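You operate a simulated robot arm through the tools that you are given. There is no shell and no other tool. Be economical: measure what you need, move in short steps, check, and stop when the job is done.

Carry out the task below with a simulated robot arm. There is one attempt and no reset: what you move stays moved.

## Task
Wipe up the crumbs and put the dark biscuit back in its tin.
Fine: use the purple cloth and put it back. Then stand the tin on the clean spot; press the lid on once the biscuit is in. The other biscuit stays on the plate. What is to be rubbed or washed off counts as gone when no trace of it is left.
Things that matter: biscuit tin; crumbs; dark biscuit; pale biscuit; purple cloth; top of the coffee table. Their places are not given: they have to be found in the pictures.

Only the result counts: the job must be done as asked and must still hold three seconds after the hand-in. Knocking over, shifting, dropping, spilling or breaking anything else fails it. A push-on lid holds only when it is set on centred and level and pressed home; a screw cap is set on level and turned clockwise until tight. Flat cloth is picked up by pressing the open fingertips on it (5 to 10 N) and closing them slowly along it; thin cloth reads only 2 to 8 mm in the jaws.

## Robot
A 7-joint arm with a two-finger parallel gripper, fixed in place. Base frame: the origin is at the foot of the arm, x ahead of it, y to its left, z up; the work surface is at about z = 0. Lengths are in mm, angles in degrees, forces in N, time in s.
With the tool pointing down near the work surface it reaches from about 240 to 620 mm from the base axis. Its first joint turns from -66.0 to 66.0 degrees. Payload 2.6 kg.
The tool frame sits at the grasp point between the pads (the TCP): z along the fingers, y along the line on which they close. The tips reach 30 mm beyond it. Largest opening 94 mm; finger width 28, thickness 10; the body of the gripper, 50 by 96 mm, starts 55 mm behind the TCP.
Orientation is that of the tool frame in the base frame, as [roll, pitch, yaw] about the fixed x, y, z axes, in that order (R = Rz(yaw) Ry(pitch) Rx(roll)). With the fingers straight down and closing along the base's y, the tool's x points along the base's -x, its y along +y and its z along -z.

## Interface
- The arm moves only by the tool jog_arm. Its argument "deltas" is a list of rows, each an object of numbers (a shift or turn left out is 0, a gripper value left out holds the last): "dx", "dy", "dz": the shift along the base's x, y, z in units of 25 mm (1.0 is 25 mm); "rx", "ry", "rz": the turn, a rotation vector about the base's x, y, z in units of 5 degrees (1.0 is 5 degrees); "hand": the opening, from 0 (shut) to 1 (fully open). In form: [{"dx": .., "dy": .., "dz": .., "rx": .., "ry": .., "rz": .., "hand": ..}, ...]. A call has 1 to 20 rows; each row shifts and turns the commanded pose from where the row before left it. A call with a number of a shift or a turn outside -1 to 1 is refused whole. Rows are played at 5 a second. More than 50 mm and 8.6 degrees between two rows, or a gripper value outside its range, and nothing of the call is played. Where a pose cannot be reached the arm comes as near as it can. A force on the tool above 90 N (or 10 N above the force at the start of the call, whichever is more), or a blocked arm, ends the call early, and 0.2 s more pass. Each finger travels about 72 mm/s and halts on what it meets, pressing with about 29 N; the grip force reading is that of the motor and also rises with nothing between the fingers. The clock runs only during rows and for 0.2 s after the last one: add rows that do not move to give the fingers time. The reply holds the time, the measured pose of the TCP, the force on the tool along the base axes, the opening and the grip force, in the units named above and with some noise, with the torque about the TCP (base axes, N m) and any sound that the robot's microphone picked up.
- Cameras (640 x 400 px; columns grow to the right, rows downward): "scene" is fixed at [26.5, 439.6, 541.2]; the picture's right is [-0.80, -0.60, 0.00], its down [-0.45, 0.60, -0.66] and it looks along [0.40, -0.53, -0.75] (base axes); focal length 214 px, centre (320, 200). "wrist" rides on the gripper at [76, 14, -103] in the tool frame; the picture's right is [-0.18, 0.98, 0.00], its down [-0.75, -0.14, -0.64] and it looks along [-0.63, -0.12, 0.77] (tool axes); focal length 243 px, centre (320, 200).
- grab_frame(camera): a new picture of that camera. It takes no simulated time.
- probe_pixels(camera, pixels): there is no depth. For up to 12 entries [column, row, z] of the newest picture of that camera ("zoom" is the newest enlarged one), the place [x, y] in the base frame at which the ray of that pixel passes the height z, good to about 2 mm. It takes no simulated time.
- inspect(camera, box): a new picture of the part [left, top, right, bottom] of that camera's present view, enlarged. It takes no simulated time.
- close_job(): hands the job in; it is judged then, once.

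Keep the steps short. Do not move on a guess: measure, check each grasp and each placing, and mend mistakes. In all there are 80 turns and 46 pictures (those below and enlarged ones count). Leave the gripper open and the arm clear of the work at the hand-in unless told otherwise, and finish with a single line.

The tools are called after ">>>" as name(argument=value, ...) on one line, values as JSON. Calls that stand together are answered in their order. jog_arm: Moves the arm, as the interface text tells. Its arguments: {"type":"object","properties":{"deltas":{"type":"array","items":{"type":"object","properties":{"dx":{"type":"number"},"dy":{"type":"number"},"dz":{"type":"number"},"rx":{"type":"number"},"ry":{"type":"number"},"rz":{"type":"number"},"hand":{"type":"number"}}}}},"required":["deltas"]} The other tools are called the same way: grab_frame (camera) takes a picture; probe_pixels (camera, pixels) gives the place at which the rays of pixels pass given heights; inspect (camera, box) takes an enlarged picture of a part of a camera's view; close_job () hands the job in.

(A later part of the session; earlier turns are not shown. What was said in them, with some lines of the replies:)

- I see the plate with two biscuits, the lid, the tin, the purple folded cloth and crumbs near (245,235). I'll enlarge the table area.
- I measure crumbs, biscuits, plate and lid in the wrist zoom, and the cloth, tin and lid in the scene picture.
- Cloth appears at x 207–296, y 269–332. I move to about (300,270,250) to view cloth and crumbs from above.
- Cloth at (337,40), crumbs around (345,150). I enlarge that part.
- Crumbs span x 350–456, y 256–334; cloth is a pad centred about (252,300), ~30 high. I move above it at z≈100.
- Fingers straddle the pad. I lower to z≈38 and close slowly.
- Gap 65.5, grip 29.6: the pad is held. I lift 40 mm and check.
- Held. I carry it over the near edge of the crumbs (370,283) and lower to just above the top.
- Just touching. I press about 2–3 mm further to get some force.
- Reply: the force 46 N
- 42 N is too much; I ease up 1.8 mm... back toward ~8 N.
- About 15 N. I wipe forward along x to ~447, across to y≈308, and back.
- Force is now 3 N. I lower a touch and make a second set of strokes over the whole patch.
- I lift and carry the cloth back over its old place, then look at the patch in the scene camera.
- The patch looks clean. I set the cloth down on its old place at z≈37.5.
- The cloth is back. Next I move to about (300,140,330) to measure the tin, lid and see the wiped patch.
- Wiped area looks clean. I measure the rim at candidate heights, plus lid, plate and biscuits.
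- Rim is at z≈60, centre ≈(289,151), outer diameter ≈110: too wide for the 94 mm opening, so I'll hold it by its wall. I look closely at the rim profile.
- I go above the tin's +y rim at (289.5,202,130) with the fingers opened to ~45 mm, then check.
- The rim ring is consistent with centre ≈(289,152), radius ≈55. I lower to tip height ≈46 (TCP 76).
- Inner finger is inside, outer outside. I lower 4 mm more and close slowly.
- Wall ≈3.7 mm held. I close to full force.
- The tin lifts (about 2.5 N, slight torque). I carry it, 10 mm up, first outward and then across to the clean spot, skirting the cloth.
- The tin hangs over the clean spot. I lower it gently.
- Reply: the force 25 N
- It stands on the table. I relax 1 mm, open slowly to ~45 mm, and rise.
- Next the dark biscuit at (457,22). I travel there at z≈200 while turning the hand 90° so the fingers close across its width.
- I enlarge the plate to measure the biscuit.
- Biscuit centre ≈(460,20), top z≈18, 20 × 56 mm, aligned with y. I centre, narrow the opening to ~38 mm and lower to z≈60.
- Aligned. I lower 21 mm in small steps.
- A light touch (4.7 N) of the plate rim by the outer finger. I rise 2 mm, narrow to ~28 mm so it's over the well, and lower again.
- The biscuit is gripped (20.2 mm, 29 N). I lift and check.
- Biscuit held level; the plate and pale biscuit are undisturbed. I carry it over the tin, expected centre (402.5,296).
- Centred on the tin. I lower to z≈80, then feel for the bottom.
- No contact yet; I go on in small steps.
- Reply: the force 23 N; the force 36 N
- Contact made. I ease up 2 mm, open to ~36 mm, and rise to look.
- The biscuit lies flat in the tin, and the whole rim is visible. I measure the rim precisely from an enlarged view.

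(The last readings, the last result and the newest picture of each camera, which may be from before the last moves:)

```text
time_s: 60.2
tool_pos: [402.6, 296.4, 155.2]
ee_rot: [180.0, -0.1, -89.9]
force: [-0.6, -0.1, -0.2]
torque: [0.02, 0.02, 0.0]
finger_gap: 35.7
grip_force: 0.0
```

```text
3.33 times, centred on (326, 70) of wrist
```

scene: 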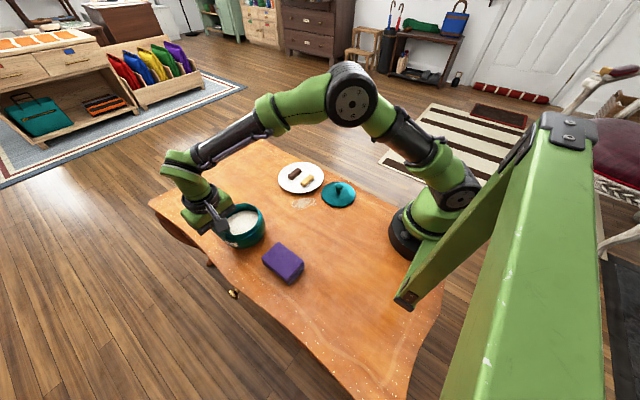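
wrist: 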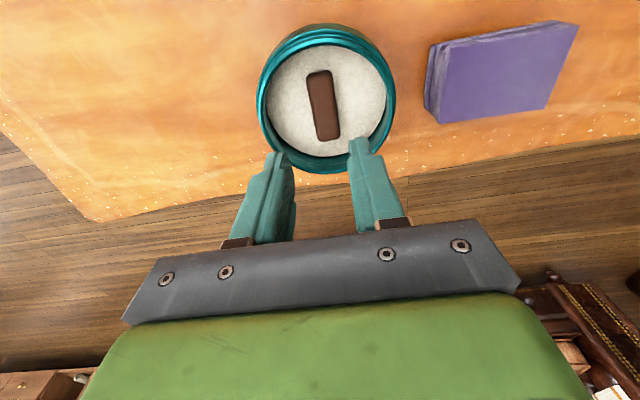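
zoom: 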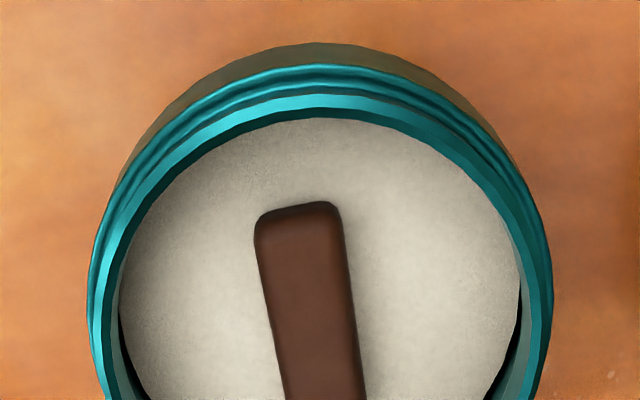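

>>> probe_pixels(camera="zoom", pixels=[[320, 95, 60], [101, 300, 60], [541, 290, 60], [160, 180, 60], [470, 150, 60], [320, 95, 57], [101, 300, 57], [541, 290, 57], [320, 95, 63], [101, 300, 63], [541, 290, 63]])

>>> probe_pixels(camera="wrist", pixels=[[330, 173, 60], [310, 171, 60], [350, 170, 60]])

```text
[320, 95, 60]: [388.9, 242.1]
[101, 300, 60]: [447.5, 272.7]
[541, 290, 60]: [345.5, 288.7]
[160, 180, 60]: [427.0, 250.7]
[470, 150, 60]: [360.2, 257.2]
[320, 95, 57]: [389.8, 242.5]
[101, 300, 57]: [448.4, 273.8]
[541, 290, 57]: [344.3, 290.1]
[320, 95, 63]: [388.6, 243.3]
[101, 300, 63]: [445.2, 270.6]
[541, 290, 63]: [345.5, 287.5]
```

```text
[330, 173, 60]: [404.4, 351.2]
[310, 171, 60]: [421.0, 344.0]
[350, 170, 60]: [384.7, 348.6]
```

>>> probe_pixels(camera="wrist", pixels=[[324, 105, 40], [307.5, 75, 40], [331.5, 72, 40], [318.5, 138, 40], [339, 135, 40], [324, 105, 36]])

```text
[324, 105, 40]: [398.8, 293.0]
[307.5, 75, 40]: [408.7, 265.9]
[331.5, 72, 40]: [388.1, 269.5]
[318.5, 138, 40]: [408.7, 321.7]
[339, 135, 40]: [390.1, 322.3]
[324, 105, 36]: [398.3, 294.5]
```

Biscuit is in. Now the lid near (280,0): I travel above it at z≈165 with the fingers half open.

>>> jog_arm(deltas=[{"dz": 0.5, "hand": 0.6}, {"dx": -0.377, "dy": -0.912}, {"dx": -0.377, "dy": -0.912}, {"dx": -0.377, "dy": -0.912}, {"dx": -0.377, "dy": -0.912}, {"dx": -0.377, "dy": -0.912}, {"dx": -0.377, "dy": -0.912}, {"dx": -0.377, "dy": -0.912}, {"dx": -0.377, "dy": -0.912}, {"dx": -0.377, "dy": -0.912}, {"dx": -0.377, "dy": -0.912}, {"dx": -0.377, "dy": -0.912}, {"dx": -0.377, "dy": -0.912}, {"dx": -0.377, "dy": -0.912}, {}])

>>> grab_frame(camera="wrist")

>>> inspect(camera="scene", box=[310, 170, 374, 210])

```text
time_s: 63.4
tool_pos: [279.7, -0.5, 165.8]
ee_rot: [180.0, 0.0, -90.0]
force: [0.1, 0.0, -0.6]
torque: [-0.02, -0.03, 0.01]
finger_gap: 56.3
grip_force: 0.0
```

```text
10 pictures are left
```

wrist: 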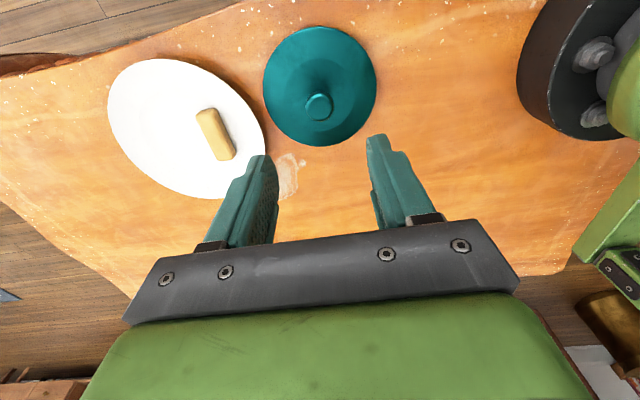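

```text
10.00 times, centred on (342, 190) of scene
```

zoom: 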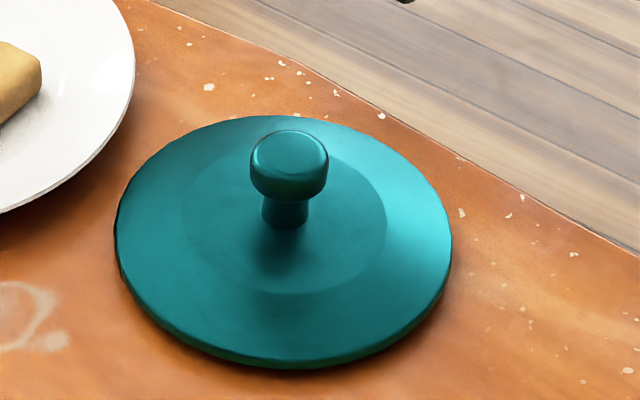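

>>> probe_pixels(camera="wrist", pixels=[[263, 86, 8], [376.5, 86, 8], [320, 26.5, 8], [319, 147, 8], [318, 106, 40], [305, 106, 40], [332, 106, 40], [318, 106, 35], [318, 92, 38]])

>>> probe_pixels(camera="zoom", pixels=[[117, 236, 8], [452, 236, 8], [287, 115, 8], [284, 356, 8], [290, 150, 45], [290, 150, 40], [290, 150, 35], [251, 170, 35], [328, 170, 35], [284, 225, 12]])

```text
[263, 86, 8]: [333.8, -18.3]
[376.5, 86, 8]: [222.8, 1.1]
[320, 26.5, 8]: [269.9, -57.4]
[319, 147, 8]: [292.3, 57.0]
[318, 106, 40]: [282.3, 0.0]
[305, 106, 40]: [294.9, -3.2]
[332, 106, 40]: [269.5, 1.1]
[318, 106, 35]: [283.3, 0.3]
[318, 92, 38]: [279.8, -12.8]
```

```text
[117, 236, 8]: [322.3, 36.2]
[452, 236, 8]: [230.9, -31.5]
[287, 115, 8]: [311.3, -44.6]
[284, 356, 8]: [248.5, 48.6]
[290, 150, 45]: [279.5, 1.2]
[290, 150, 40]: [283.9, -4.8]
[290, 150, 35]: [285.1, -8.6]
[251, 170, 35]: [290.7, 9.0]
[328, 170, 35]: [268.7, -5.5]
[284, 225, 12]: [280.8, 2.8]
```

Lid centre ≈(280,0.5), knob top z≈43, knob ~24 wide. I lower to TCP z≈54 around the knob and close slowly.

>>> jog_arm(deltas=[{"dx": 0.01, "dy": 0.04, "dz": -0.9}, {"dz": -0.9}, {"dz": -0.9}, {"dz": -0.9}, {"dz": -0.88}, {}])

>>> jog_arm(deltas=[{"hand": 0.4}, {"hand": 0.32}, {"hand": 0.27}, {"hand": 0.23}, {"hand": 0.18}, {}])

```text
time_s: 64.8
tool_pos: [279.1, 0.7, 55.2]
ee_rot: [179.9, 0.0, -90.1]
force: [0.2, 0.0, 0.0]
torque: [-0.03, 0.02, 0.01]
finger_gap: 56.4
grip_force: 0.1
```

```text
time_s: 66.2
tool_pos: [280.8, -0.0, 55.4]
ee_rot: [-180.0, 0.0, -90.0]
force: [0.3, -0.2, -0.3]
torque: [-0.01, 0.02, 0.0]
finger_gap: 23.8
grip_force: 29.3
```

Knob held (23.8 mm). I lift to z≈155 and check that the lid hangs level.

>>> jog_arm(deltas=[{"dz": 0.4}, {"dz": 0.9}, {"dz": 0.9}, {"dz": 0.9}, {"dz": 0.9}, {}])

>>> jog_arm(deltas=[{"dx": 0.375, "dy": 0.91}, {"dx": 0.375, "dy": 0.91}, {"dx": 0.375, "dy": 0.91}, {"dx": 0.375, "dy": 0.91}, {"dx": 0.375, "dy": 0.91}, {"dx": 0.375, "dy": 0.91}, {"dx": 0.375, "dy": 0.91}, {"dx": 0.375, "dy": 0.91}, {"dx": 0.375, "dy": 0.91}, {"dx": 0.375, "dy": 0.91}, {"dx": 0.375, "dy": 0.91}, {"dx": 0.375, "dy": 0.91}, {"dx": 0.375, "dy": 0.91}, {}])

>>> inspect(camera="scene", box=[176, 155, 304, 235])

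```text
time_s: 67.6
tool_pos: [281.7, 0.8, 153.7]
ee_rot: [-180.0, 0.0, -90.0]
force: [-0.5, 0.3, 0.6]
torque: [0.02, 0.02, -0.03]
finger_gap: 23.4
grip_force: 29.0
```

```text
time_s: 70.6
tool_pos: [404.5, 298.9, 154.8]
ee_rot: [180.0, 0.0, -90.0]
force: [-0.4, 0.8, -0.9]
torque: [0.02, 0.01, 0.02]
finger_gap: 23.3
grip_force: 29.1
```

```text
5.00 times, centred on (240, 195) of scene
```

zoom: 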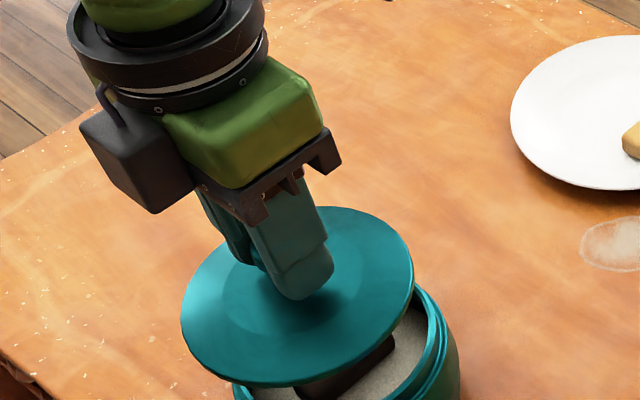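

Lid hangs level. I lower to just above the rim (TCP≈122) and check centring.

>>> jog_arm(deltas=[{"dz": -0.65}, {"dz": -0.65}, {}])

>>> inspect(camera="scene", box=[208, 185, 272, 225])

>>> inspect(camera="wrist", box=[200, 30, 456, 190])

```text
time_s: 71.4
tool_pos: [403.7, 297.1, 122.7]
ee_rot: [-179.9, 0.0, -90.0]
force: [0.3, 0.4, -0.3]
torque: [-0.01, 0.01, 0.02]
finger_gap: 23.6
grip_force: 29.2
```

```text
10.00 times, centred on (240, 205) of scene
```

zoom: 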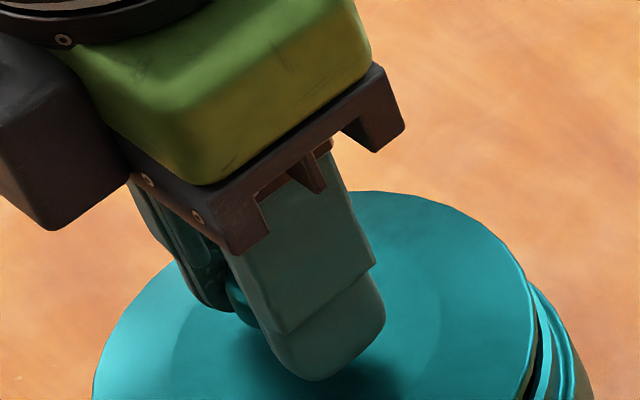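

```text
2.50 times, centred on (328, 110) of wrist
```

zoom: 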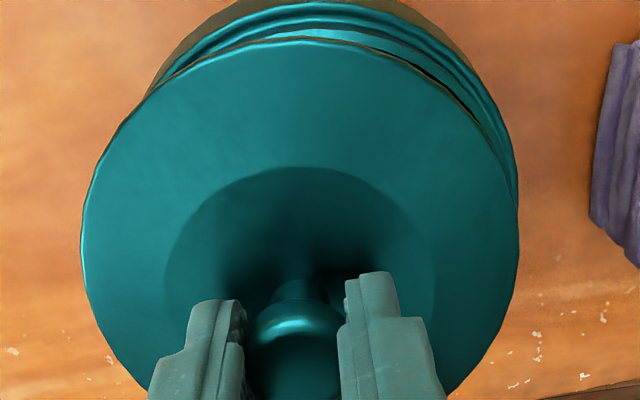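

In the wrist zoom the tin's rim shows at the top and right but not left, so the lid is a little too far to +x. I quantify this.

>>> probe_pixels(camera="zoom", pixels=[[82, 250, 70], [519, 230, 70], [305, 40, 70], [150, 95, 70], [460, 100, 70], [300, 33, 60], [400, 52, 60], [470, 105, 60], [515, 170, 50], [320, 3, 50], [155, 80, 50], [450, 60, 50]])

```text
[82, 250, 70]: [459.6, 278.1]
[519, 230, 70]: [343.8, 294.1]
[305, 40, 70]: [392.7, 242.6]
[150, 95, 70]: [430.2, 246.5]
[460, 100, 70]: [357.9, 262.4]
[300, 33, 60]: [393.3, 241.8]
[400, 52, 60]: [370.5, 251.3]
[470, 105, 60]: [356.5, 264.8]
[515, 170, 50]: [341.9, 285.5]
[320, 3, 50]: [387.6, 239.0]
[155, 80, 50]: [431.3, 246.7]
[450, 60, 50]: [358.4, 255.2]
```

The lid is ≈2.5 mm too far in +x and ≈1.5 mm in +y. I correct and look again.

>>> jog_arm(deltas=[{"dx": -0.1, "dy": -0.06, "dz": -0.12}, {}])

>>> inspect(camera="wrist", box=[200, 30, 456, 190])

>>> inspect(camera="scene", box=[208, 200, 272, 240])

```text
time_s: 72.0
tool_pos: [400.4, 297.2, 119.4]
ee_rot: [-179.9, 0.0, -90.0]
force: [0.9, 0.0, -1.5]
torque: [-0.01, 0.0, -0.01]
finger_gap: 23.7
grip_force: 29.2
```

```text
2.50 times, centred on (328, 110) of wrist
```

zoom: 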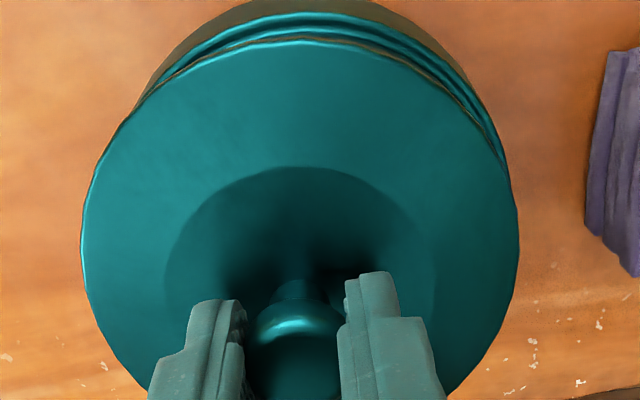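

```text
10.00 times, centred on (240, 220) of scene
```

zoom: 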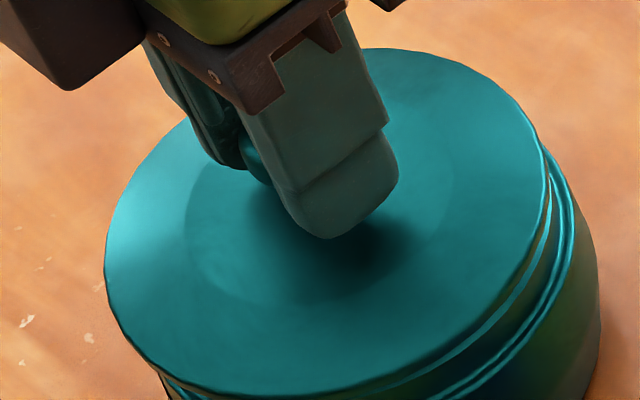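

I probe lid edges and tin shoulder in both enlarged views' latest (scene zoom), and the wrist view.

>>> probe_pixels(camera="zoom", pixels=[[104, 260, 70], [546, 180, 70], [385, 48, 70], [255, 395, 70], [540, 120, 70], [110, 310, 70], [576, 220, 50], [565, 270, 50], [510, 345, 50], [450, 388, 50], [553, 155, 50]])

>>> probe_pixels(camera="wrist", pixels=[[232.8, 130, 70], [407.6, 122, 70], [320, 46, 70], [260, 67, 70], [386, 70, 70], [322, 34.8, 50], [280, 46, 50], [370, 45, 50], [396, 76, 50], [403.5, 98, 50], [256, 70, 50]])

```text
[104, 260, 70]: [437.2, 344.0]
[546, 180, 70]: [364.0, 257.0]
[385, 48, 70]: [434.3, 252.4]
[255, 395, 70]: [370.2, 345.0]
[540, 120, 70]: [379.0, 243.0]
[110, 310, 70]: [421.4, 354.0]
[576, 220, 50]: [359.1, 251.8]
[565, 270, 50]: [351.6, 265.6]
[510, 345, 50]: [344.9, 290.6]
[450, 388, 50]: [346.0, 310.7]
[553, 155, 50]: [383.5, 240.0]
```

```text
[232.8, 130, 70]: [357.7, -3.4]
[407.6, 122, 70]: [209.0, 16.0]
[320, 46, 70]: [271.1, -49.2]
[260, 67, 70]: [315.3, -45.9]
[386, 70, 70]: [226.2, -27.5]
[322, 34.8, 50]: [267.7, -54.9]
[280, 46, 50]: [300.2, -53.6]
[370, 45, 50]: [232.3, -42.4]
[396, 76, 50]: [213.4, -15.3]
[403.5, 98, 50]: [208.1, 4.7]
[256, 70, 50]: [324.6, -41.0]
```

The wrist probe refers to the older full picture, taken 46 mm higher; I redo it with heights shifted accordingly.

>>> probe_pixels(camera="wrist", pixels=[[232.8, 130, 116.4], [407.6, 122, 116.4], [320, 46, 116.4], [260, 67, 116.4], [386, 70, 116.4], [322, 34.8, 96.4], [280, 46, 96.4], [370, 45, 96.4], [396, 76, 96.4], [403.5, 98, 96.4], [256, 70, 96.4]])

```text
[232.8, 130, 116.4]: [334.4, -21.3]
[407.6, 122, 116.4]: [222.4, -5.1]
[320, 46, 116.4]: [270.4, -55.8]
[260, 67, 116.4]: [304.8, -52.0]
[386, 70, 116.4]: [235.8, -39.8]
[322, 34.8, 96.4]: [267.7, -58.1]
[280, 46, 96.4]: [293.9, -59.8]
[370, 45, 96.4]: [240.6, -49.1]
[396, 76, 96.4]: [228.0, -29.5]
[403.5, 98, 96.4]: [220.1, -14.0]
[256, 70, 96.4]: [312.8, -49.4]
```

Both views agree: lid should go ≈2.4 mm to −x and ≈2.8 mm to −y. I correct and check once more.

>>> jog_arm(deltas=[{"dx": -0.096, "dy": -0.11}, {}])

>>> inspect(camera="scene", box=[208, 200, 272, 240])

```text
time_s: 72.6
tool_pos: [397.1, 293.7, 120.3]
ee_rot: [180.0, 0.0, -89.9]
force: [-0.3, 1.5, -0.9]
torque: [0.03, 0.01, -0.01]
finger_gap: 23.6
grip_force: 29.1
```

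```text
10.00 times, centred on (240, 220) of scene
```

zoom: 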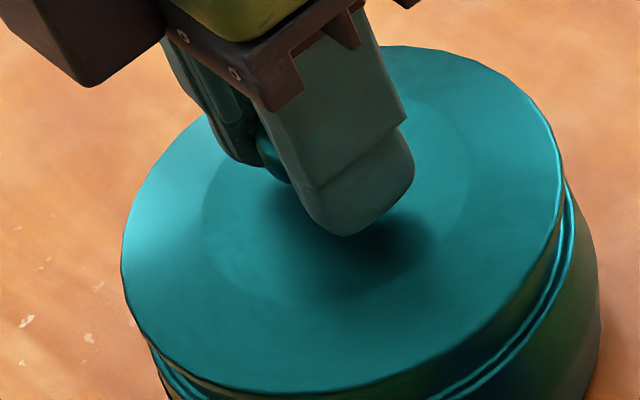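

The visible tin shoulder is now nearly symmetric about the lid. I lower until contact.

>>> jog_arm(deltas=[{"dz": -0.08}, {"dz": -0.06}, {}])

>>> jog_arm(deltas=[{"dz": -0.06}, {}])

```text
time_s: 73.4
tool_pos: [398.9, 293.5, 115.4]
ee_rot: [180.0, 0.0, -90.1]
force: [0.4, 0.2, 0.8]
torque: [-0.01, 0.0, 0.04]
finger_gap: 23.5
grip_force: 28.7
```

```text
time_s: 74.0
tool_pos: [397.0, 294.4, 115.3]
ee_rot: [180.0, 0.1, -90.0]
force: [-2.7, 3.4, 5.3]
torque: [-0.11, 0.06, -0.02]
finger_gap: 23.4
grip_force: 29.1
heard: snap
```

Contact at z≈115 and a "snap" was heard. I press a little more to see whether it's home.

>>> jog_arm(deltas=[{"dz": -0.06}, {}])

```text
time_s: 74.6
tool_pos: [397.6, 295.3, 115.6]
ee_rot: [-180.0, 0.2, -90.0]
force: [-8.9, -1.3, 25.8]
torque: [-0.01, 0.21, 0.01]
finger_gap: 23.9
grip_force: 29.0
```

>>> jog_arm(deltas=[{"dz": -0.06}, {"dz": -0.04}, {}])

>>> inspect(camera="scene", box=[208, 200, 272, 240])

```text
time_s: 75.4
tool_pos: [398.2, 295.5, 113.5]
ee_rot: [-179.9, 0.2, -89.8]
force: [-10.8, 2.7, 35.5]
torque: [-0.01, 0.26, -0.06]
finger_gap: 23.3
grip_force: 29.6
```

```text
10.00 times, centred on (240, 220) of scene
```

zoom: 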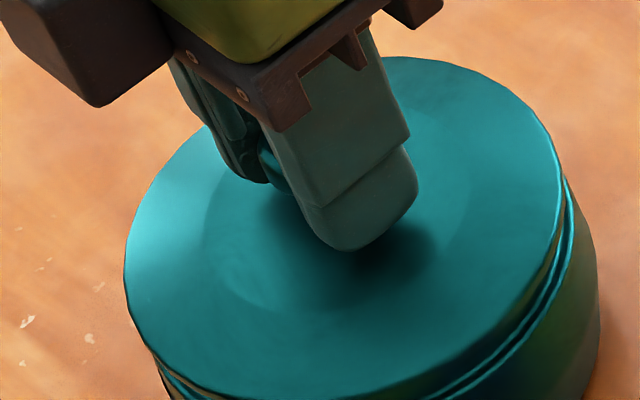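

The lid sits level. To test that it's home I raise slightly: if attached, the tin's weight (≈3.5 N in all) will show.

>>> jog_arm(deltas=[{"dz": 0.2}, {"dz": 0.1}, {}])

```text
time_s: 76.2
tool_pos: [397.6, 291.8, 116.6]
ee_rot: [-180.0, -0.1, -89.9]
force: [-0.1, -1.0, -0.9]
torque: [0.0, 0.01, 0.01]
finger_gap: 23.4
grip_force: 28.5
heard: snap
```

A second snap and almost no load: the lid probably came loose again. I press it back, harder this time.

>>> jog_arm(deltas=[{"dz": -0.1}, {"dz": -0.08}, {"dz": -0.06}, {}])

>>> jog_arm(deltas=[{"dz": -0.06}, {"dz": -0.06}, {"dz": -0.06}, {}])

```text
time_s: 77.2
tool_pos: [397.8, 292.2, 113.9]
ee_rot: [-179.8, 0.0, -90.0]
force: [-2.7, -3.4, 10.2]
torque: [-0.72, 0.11, -0.14]
finger_gap: 23.6
grip_force: 29.2
```

```text
time_s: 78.2
tool_pos: [398.8, 293.7, 111.8]
ee_rot: [-179.4, 0.3, -90.1]
force: [-9.3, -11.9, 49.7]
torque: [-0.3, 0.48, -0.07]
finger_gap: 23.7
grip_force: 29.2
```

No snap this time; pressing at 50 N. I ease off gradually and read the pull to feel if it's attached.

>>> jog_arm(deltas=[{"dz": 0.1}, {"dz": 0.08}, {}])

>>> jog_arm(deltas=[{"dz": 0.06}, {"dz": 0.02}, {}])

>>> inspect(camera="scene", box=[208, 195, 272, 235])

```text
time_s: 79.0
tool_pos: [398.5, 294.3, 112.8]
ee_rot: [-179.9, 0.2, -89.9]
force: [4.5, 3.0, 17.1]
torque: [0.66, -0.07, -0.16]
finger_gap: 24.0
grip_force: 29.1
```

```text
time_s: 79.8
tool_pos: [396.8, 293.0, 113.1]
ee_rot: [179.7, -0.1, -89.9]
force: [0.7, 1.1, 2.9]
torque: [0.24, -0.1, -0.04]
finger_gap: 23.6
grip_force: 28.9
```

```text
10.00 times, centred on (240, 215) of scene
```

zoom: 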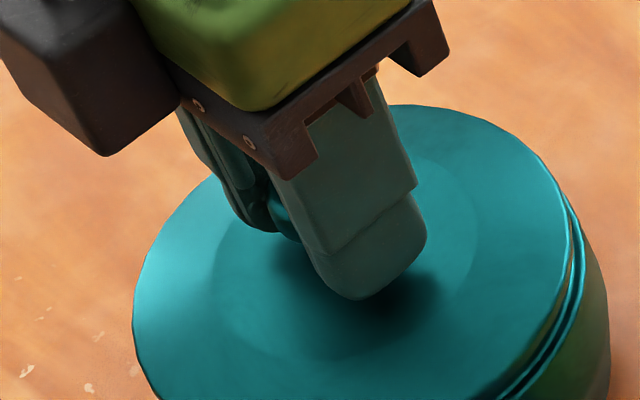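

The tin has shifted ~2 mm together with the lid, so they're engaged. Contact height is now 113 rather than 115. I continue the gentle pull test.

>>> jog_arm(deltas=[{"dz": 0.06}, {}])

>>> jog_arm(deltas=[{"dz": 0.06}, {}, {}])

```text
time_s: 80.4
tool_pos: [398.7, 292.2, 115.8]
ee_rot: [180.0, -0.2, -90.0]
force: [-0.1, -0.3, 0.3]
torque: [0.03, 0.0, 0.02]
finger_gap: 23.8
grip_force: 28.8
```

```text
time_s: 81.2
tool_pos: [399.0, 291.5, 117.7]
ee_rot: [180.0, 0.0, -89.9]
force: [0.2, 0.4, -0.2]
torque: [-0.01, 0.01, -0.04]
finger_gap: 23.5
grip_force: 29.2
```

The lid came free without load, so it isn't latched now. Compared with the snapped position it's ~1 mm off; I correct by (−0.8,−0.6) and lower slowly listening for the snap.

>>> jog_arm(deltas=[{"dx": -0.03, "dy": -0.025, "dz": -0.06}, {"dz": -0.04}, {}])

>>> jog_arm(deltas=[{"dz": -0.04}, {"dz": -0.04}, {}])

```text
time_s: 82.0
tool_pos: [398.1, 292.5, 114.2]
ee_rot: [180.0, 0.0, -90.0]
force: [-0.3, -0.6, 0.1]
torque: [-0.01, -0.01, -0.04]
finger_gap: 23.8
grip_force: 28.7
```

```text
time_s: 82.8
tool_pos: [397.2, 292.1, 112.8]
ee_rot: [180.0, 0.1, -90.0]
force: [-0.6, 0.0, 4.4]
torque: [-0.18, 0.04, -0.05]
finger_gap: 23.7
grip_force: 28.4
```

Contact is on the −y side (torque −0.18): the lid is slightly tilted in the grip. I let go so that it settles flat on the rim, then re-grip.

>>> jog_arm(deltas=[{"dz": 0.03}, {"hand": 0.27}, {"hand": 0.32}, {}, {}])

>>> jog_arm(deltas=[{"hand": 0.27}, {"hand": 0.23}, {"hand": 0.18}, {}])

>>> jog_arm(deltas=[{"dz": -0.06}, {"dz": -0.04}, {}])

```text
time_s: 84.0
tool_pos: [397.1, 292.7, 113.1]
ee_rot: [-179.9, 0.0, -90.0]
force: [0.6, 0.3, 1.1]
torque: [0.0, -0.01, -0.01]
finger_gap: 30.4
grip_force: 0.1
heard: snap
```

```text
time_s: 85.0
tool_pos: [397.5, 292.2, 112.8]
ee_rot: [-180.0, 0.0, -89.9]
force: [0.5, 0.6, 0.1]
torque: [-0.01, 0.0, -0.02]
finger_gap: 23.6
grip_force: 29.0
```

```text
time_s: 85.8
tool_pos: [397.6, 292.0, 113.4]
ee_rot: [-179.8, 0.2, -90.1]
force: [-10.4, -11.6, 34.1]
torque: [-0.31, 0.22, -0.03]
finger_gap: 23.8
grip_force: 29.0
```

A snap came as the lid settled flat. I now press firmly (to ~65 N).

>>> jog_arm(deltas=[{"dz": -0.05}, {"dz": -0.05}, {}, {}])

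```text
time_s: 86.8
tool_pos: [398.0, 292.5, 113.3]
ee_rot: [-179.6, 0.3, -90.0]
force: [-9.2, -13.0, 46.8]
torque: [-0.23, 0.39, -0.04]
finger_gap: 23.4
grip_force: 29.5
```

>>> jog_arm(deltas=[{"dz": -0.05}, {"dz": -0.05}, {"dz": -0.03}, {}, {}])

```text
time_s: 88.0
tool_pos: [397.7, 293.9, 107.0]
ee_rot: [-179.7, 0.2, -89.9]
force: [7.4, 6.9, 23.1]
torque: [0.4, -0.06, -0.01]
finger_gap: 23.7
grip_force: 29.1
```

The fingers probably slipped down the knob (limit ≈50 N). Better: let go, close the fingers and press straight down on the knob top. First release and rise.

>>> jog_arm(deltas=[{"dz": 0.1}, {"hand": 0.27}, {"hand": 0.35}, {"hand": 0.45}, {}])

>>> jog_arm(deltas=[{"dz": 0.5}, {"dz": 0.8}, {"dz": 0.5}, {}, {"hand": 0.2}, {"hand": 0}, {}, {}])

```text
time_s: 89.2
tool_pos: [396.5, 293.0, 107.4]
ee_rot: [-180.0, 0.0, -90.0]
force: [-0.1, -0.6, -0.1]
torque: [0.01, 0.02, 0.02]
finger_gap: 42.3
grip_force: 0.0
```

```text
time_s: 91.0
tool_pos: [396.5, 293.4, 151.8]
ee_rot: [-180.0, 0.1, -90.0]
force: [0.8, -0.8, -0.4]
torque: [0.0, -0.02, 0.0]
finger_gap: 0.0
grip_force: 29.2
```

Fingers shut above the knob. I lower until they touch its top (expected TCP ≈133).

>>> jog_arm(deltas=[{"dz": -0.3}, {"dz": -0.25}, {}])

>>> jog_arm(deltas=[{"dz": -0.08}, {"dz": -0.08}, {}])

```text
time_s: 91.8
tool_pos: [397.4, 292.6, 137.7]
ee_rot: [180.0, 0.1, -90.0]
force: [0.0, -0.6, -0.1]
torque: [0.01, 0.0, -0.01]
finger_gap: 0.1
grip_force: 28.7
```

```text
time_s: 92.6
tool_pos: [396.7, 292.8, 136.8]
ee_rot: [-179.7, 0.2, -89.9]
force: [-11.0, -9.2, 36.5]
torque: [-0.43, 0.35, -0.12]
finger_gap: 0.3
grip_force: 29.0
```

Contact at TCP ≈137. I press further.

>>> jog_arm(deltas=[{"dz": -0.06}, {"dz": -0.06}, {}])

>>> jog_arm(deltas=[{"dz": -0.05}, {"dz": -0.04}, {}])

```text
time_s: 93.4
tool_pos: [398.5, 292.9, 137.4]
ee_rot: [-179.4, 0.3, -90.1]
force: [-13.9, -12.5, 53.2]
torque: [-0.67, 0.48, -0.03]
finger_gap: 0.0
grip_force: 29.0
```

```text
time_s: 94.2
tool_pos: [398.6, 294.2, 137.8]
ee_rot: [-179.4, 0.4, -90.1]
force: [-17.6, -12.8, 62.9]
torque: [-0.84, 0.58, -0.1]
finger_gap: 0.0
grip_force: 28.9
```

The lid is rigid at 63 N with no further travel. I test: rise, open, re-grip the knob and lift slightly.

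>>> jog_arm(deltas=[{"dz": 0.3}, {"dz": 0.6}, {"hand": 0.25}, {"hand": 0.5}, {}, {}])

>>> jog_arm(deltas=[{"dz": -0.7}, {"dz": -0.6}, {}])

```text
time_s: 95.6
tool_pos: [398.0, 292.6, 151.6]
ee_rot: [179.9, 0.0, -90.1]
force: [0.1, 0.6, -0.4]
torque: [0.0, -0.03, -0.01]
finger_gap: 46.7
grip_force: 0.1
```

```text
time_s: 96.4
tool_pos: [396.8, 291.9, 120.1]
ee_rot: [-179.9, 0.0, -90.0]
force: [-0.4, 0.9, -0.8]
torque: [0.01, 0.0, 0.01]
finger_gap: 46.9
grip_force: 0.0
```

>>> jog_arm(deltas=[{"dz": -0.22}, {"hand": 0.35}, {"hand": 0.28}, {"hand": 0.23}, {"hand": 0.18}, {}])

>>> jog_arm(deltas=[{"dz": 0.06}, {}, {}])

>>> jog_arm(deltas=[{"dz": 0.06}, {}, {}])

```text
time_s: 97.8
tool_pos: [397.5, 293.3, 114.3]
ee_rot: [-179.9, 0.0, -89.9]
force: [-1.1, 0.5, -0.4]
torque: [0.08, 0.04, 0.02]
finger_gap: 23.6
grip_force: 29.5
```

```text
time_s: 98.6
tool_pos: [397.9, 292.1, 116.9]
ee_rot: [180.0, 0.1, -90.0]
force: [0.2, -0.3, -0.5]
torque: [0.0, -0.03, 0.02]
finger_gap: 23.5
grip_force: 29.4
heard: snap
```

```text
time_s: 99.4
tool_pos: [397.0, 292.4, 117.8]
ee_rot: [180.0, 0.0, -90.0]
force: [0.0, -0.1, -0.1]
torque: [-0.01, -0.01, 0.0]
finger_gap: 23.6
grip_force: 29.1
```

Snaps are consistent with the lid latching (1, 3) and being pulled off again by my tests (2, 4); the untilted lid latches, and only pulling undoes it. I now set it down again, level, and listen for the snap, without pulling afterwards.

>>> jog_arm(deltas=[{"dz": -0.06}, {"dz": -0.06}, {}])

>>> jog_arm(deltas=[{"dz": -0.06}, {}])

```text
time_s: 100.2
tool_pos: [398.3, 292.4, 114.1]
ee_rot: [-179.9, 0.0, -89.9]
force: [-1.1, -0.9, 5.7]
torque: [-0.17, 0.04, -0.03]
finger_gap: 23.7
grip_force: 29.2
```

```text
time_s: 100.8
tool_pos: [397.8, 293.5, 113.3]
ee_rot: [-179.9, 0.1, -90.1]
force: [-5.9, -4.8, 23.3]
torque: [-0.53, 0.12, -0.04]
finger_gap: 23.8
grip_force: 29.1
```

No snap yet; torque shows contact on the −y side, so the lid is ~1 mm too far −y. I ease to light contact, shift +1 mm in y, and press again.

>>> jog_arm(deltas=[{"dz": 0.1}, {"dy": 0.04}, {"dz": -0.04}, {}])

>>> jog_arm(deltas=[{"dz": -0.05}, {}])

```text
time_s: 101.8
tool_pos: [397.7, 293.6, 115.2]
ee_rot: [-179.9, 0.0, -90.0]
force: [3.4, -2.1, 9.0]
torque: [0.18, -0.03, -0.03]
finger_gap: 23.6
grip_force: 29.5
```

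```text
time_s: 102.4
tool_pos: [397.6, 293.7, 113.7]
ee_rot: [-179.9, 0.1, -90.0]
force: [-2.7, -5.6, 23.4]
torque: [-0.45, 0.05, -0.04]
finger_gap: 23.7
grip_force: 29.1
```

Contact is more centred. I ease off and open, letting it settle as before.

>>> jog_arm(deltas=[{"dz": 0.05}, {"dz": 0.03}, {"hand": 0.27}, {"hand": 0.32}, {}, {}])

```text
time_s: 103.8
tool_pos: [398.4, 293.9, 114.1]
ee_rot: [-179.9, 0.0, -90.0]
force: [-0.8, 0.2, 0.4]
torque: [0.01, 0.03, -0.01]
finger_gap: 30.2
grip_force: 0.1
heard: snap
```

The snap came again: the lid has settled and latched. I rise clear of the knob, shut the fingers and press on its top to make sure it's home.

>>> jog_arm(deltas=[{"hand": 0.4}, {"hand": 0.5}, {}, {"dz": 0.5}, {"dz": 0.8}, {"dz": 0.3}, {}, {"hand": 0.2}, {"hand": 0}, {}, {}])

>>> jog_arm(deltas=[{"dz": -0.3}, {"dz": -0.28}, {"dz": -0.06}, {}])

>>> jog_arm(deltas=[{"dz": -0.06}, {"dz": -0.06}, {}])

```text
time_s: 106.2
tool_pos: [397.6, 293.4, 153.4]
ee_rot: [179.9, -0.1, -90.1]
force: [-0.9, -0.6, -0.1]
torque: [-0.01, 0.04, 0.0]
finger_gap: 0.0
grip_force: 29.0
```

```text
time_s: 107.2
tool_pos: [396.9, 292.6, 138.8]
ee_rot: [179.9, 0.0, -90.0]
force: [-0.7, -0.3, -1.4]
torque: [0.0, -0.01, 0.01]
finger_gap: 0.2
grip_force: 29.3
```

```text
time_s: 108.0
tool_pos: [397.1, 294.5, 137.5]
ee_rot: [-179.8, 0.0, -90.0]
force: [-7.4, -7.5, 27.2]
torque: [-0.3, 0.24, -0.07]
finger_gap: 0.0
grip_force: 29.0
5 turns are left
```

Few turns left. I press once more to ~50 N, rise straight up, and open the hand.

>>> jog_arm(deltas=[{"dz": -0.06}, {"dz": -0.06}, {}, {"dz": 0.2}, {"dz": 0.3}, {"dz": 0.8}, {"dz": 1}, {"dz": 1}, {"dz": 1, "hand": 0.5}, {"dz": 1, "hand": 1}, {"dz": 1}, {}, {}])

>>> inspect(camera="scene", box=[176, 170, 304, 250])

```text
time_s: 110.8
tool_pos: [398.5, 293.7, 290.3]
ee_rot: [180.0, 0.0, -90.1]
force: [-0.1, -0.7, 0.5]
torque: [0.02, 0.0, -0.01]
finger_gap: 94.0
grip_force: 0.1
```

```text
5.00 times, centred on (240, 210) of scene
4 turns are left
```

zoom: 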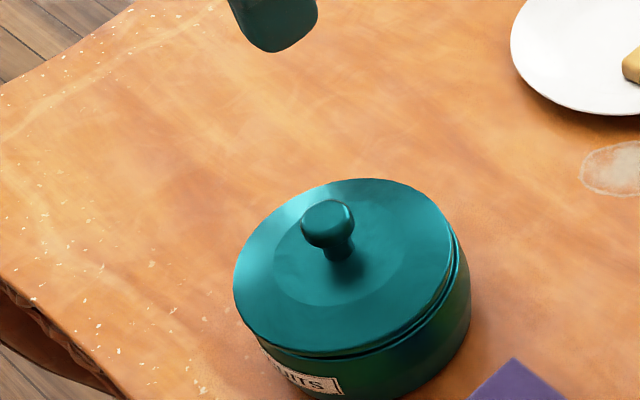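

The lid sits level and close on the tin's shoulder all round. The tin stands on the wiped spot, the cloth is back, and the pale biscuit is on the plate. The hand is open and clear, so I hand in.

>>> close_job()

```text
The job is handed in.
```

Handed in: the crumbs are wiped up, the purple cloth is back in its place, and the tin stands on the clean spot with the dark biscuit inside and the lid snapped on and pressed down (I didn't pull-test this last seating); the pale biscuit is still on its plate.
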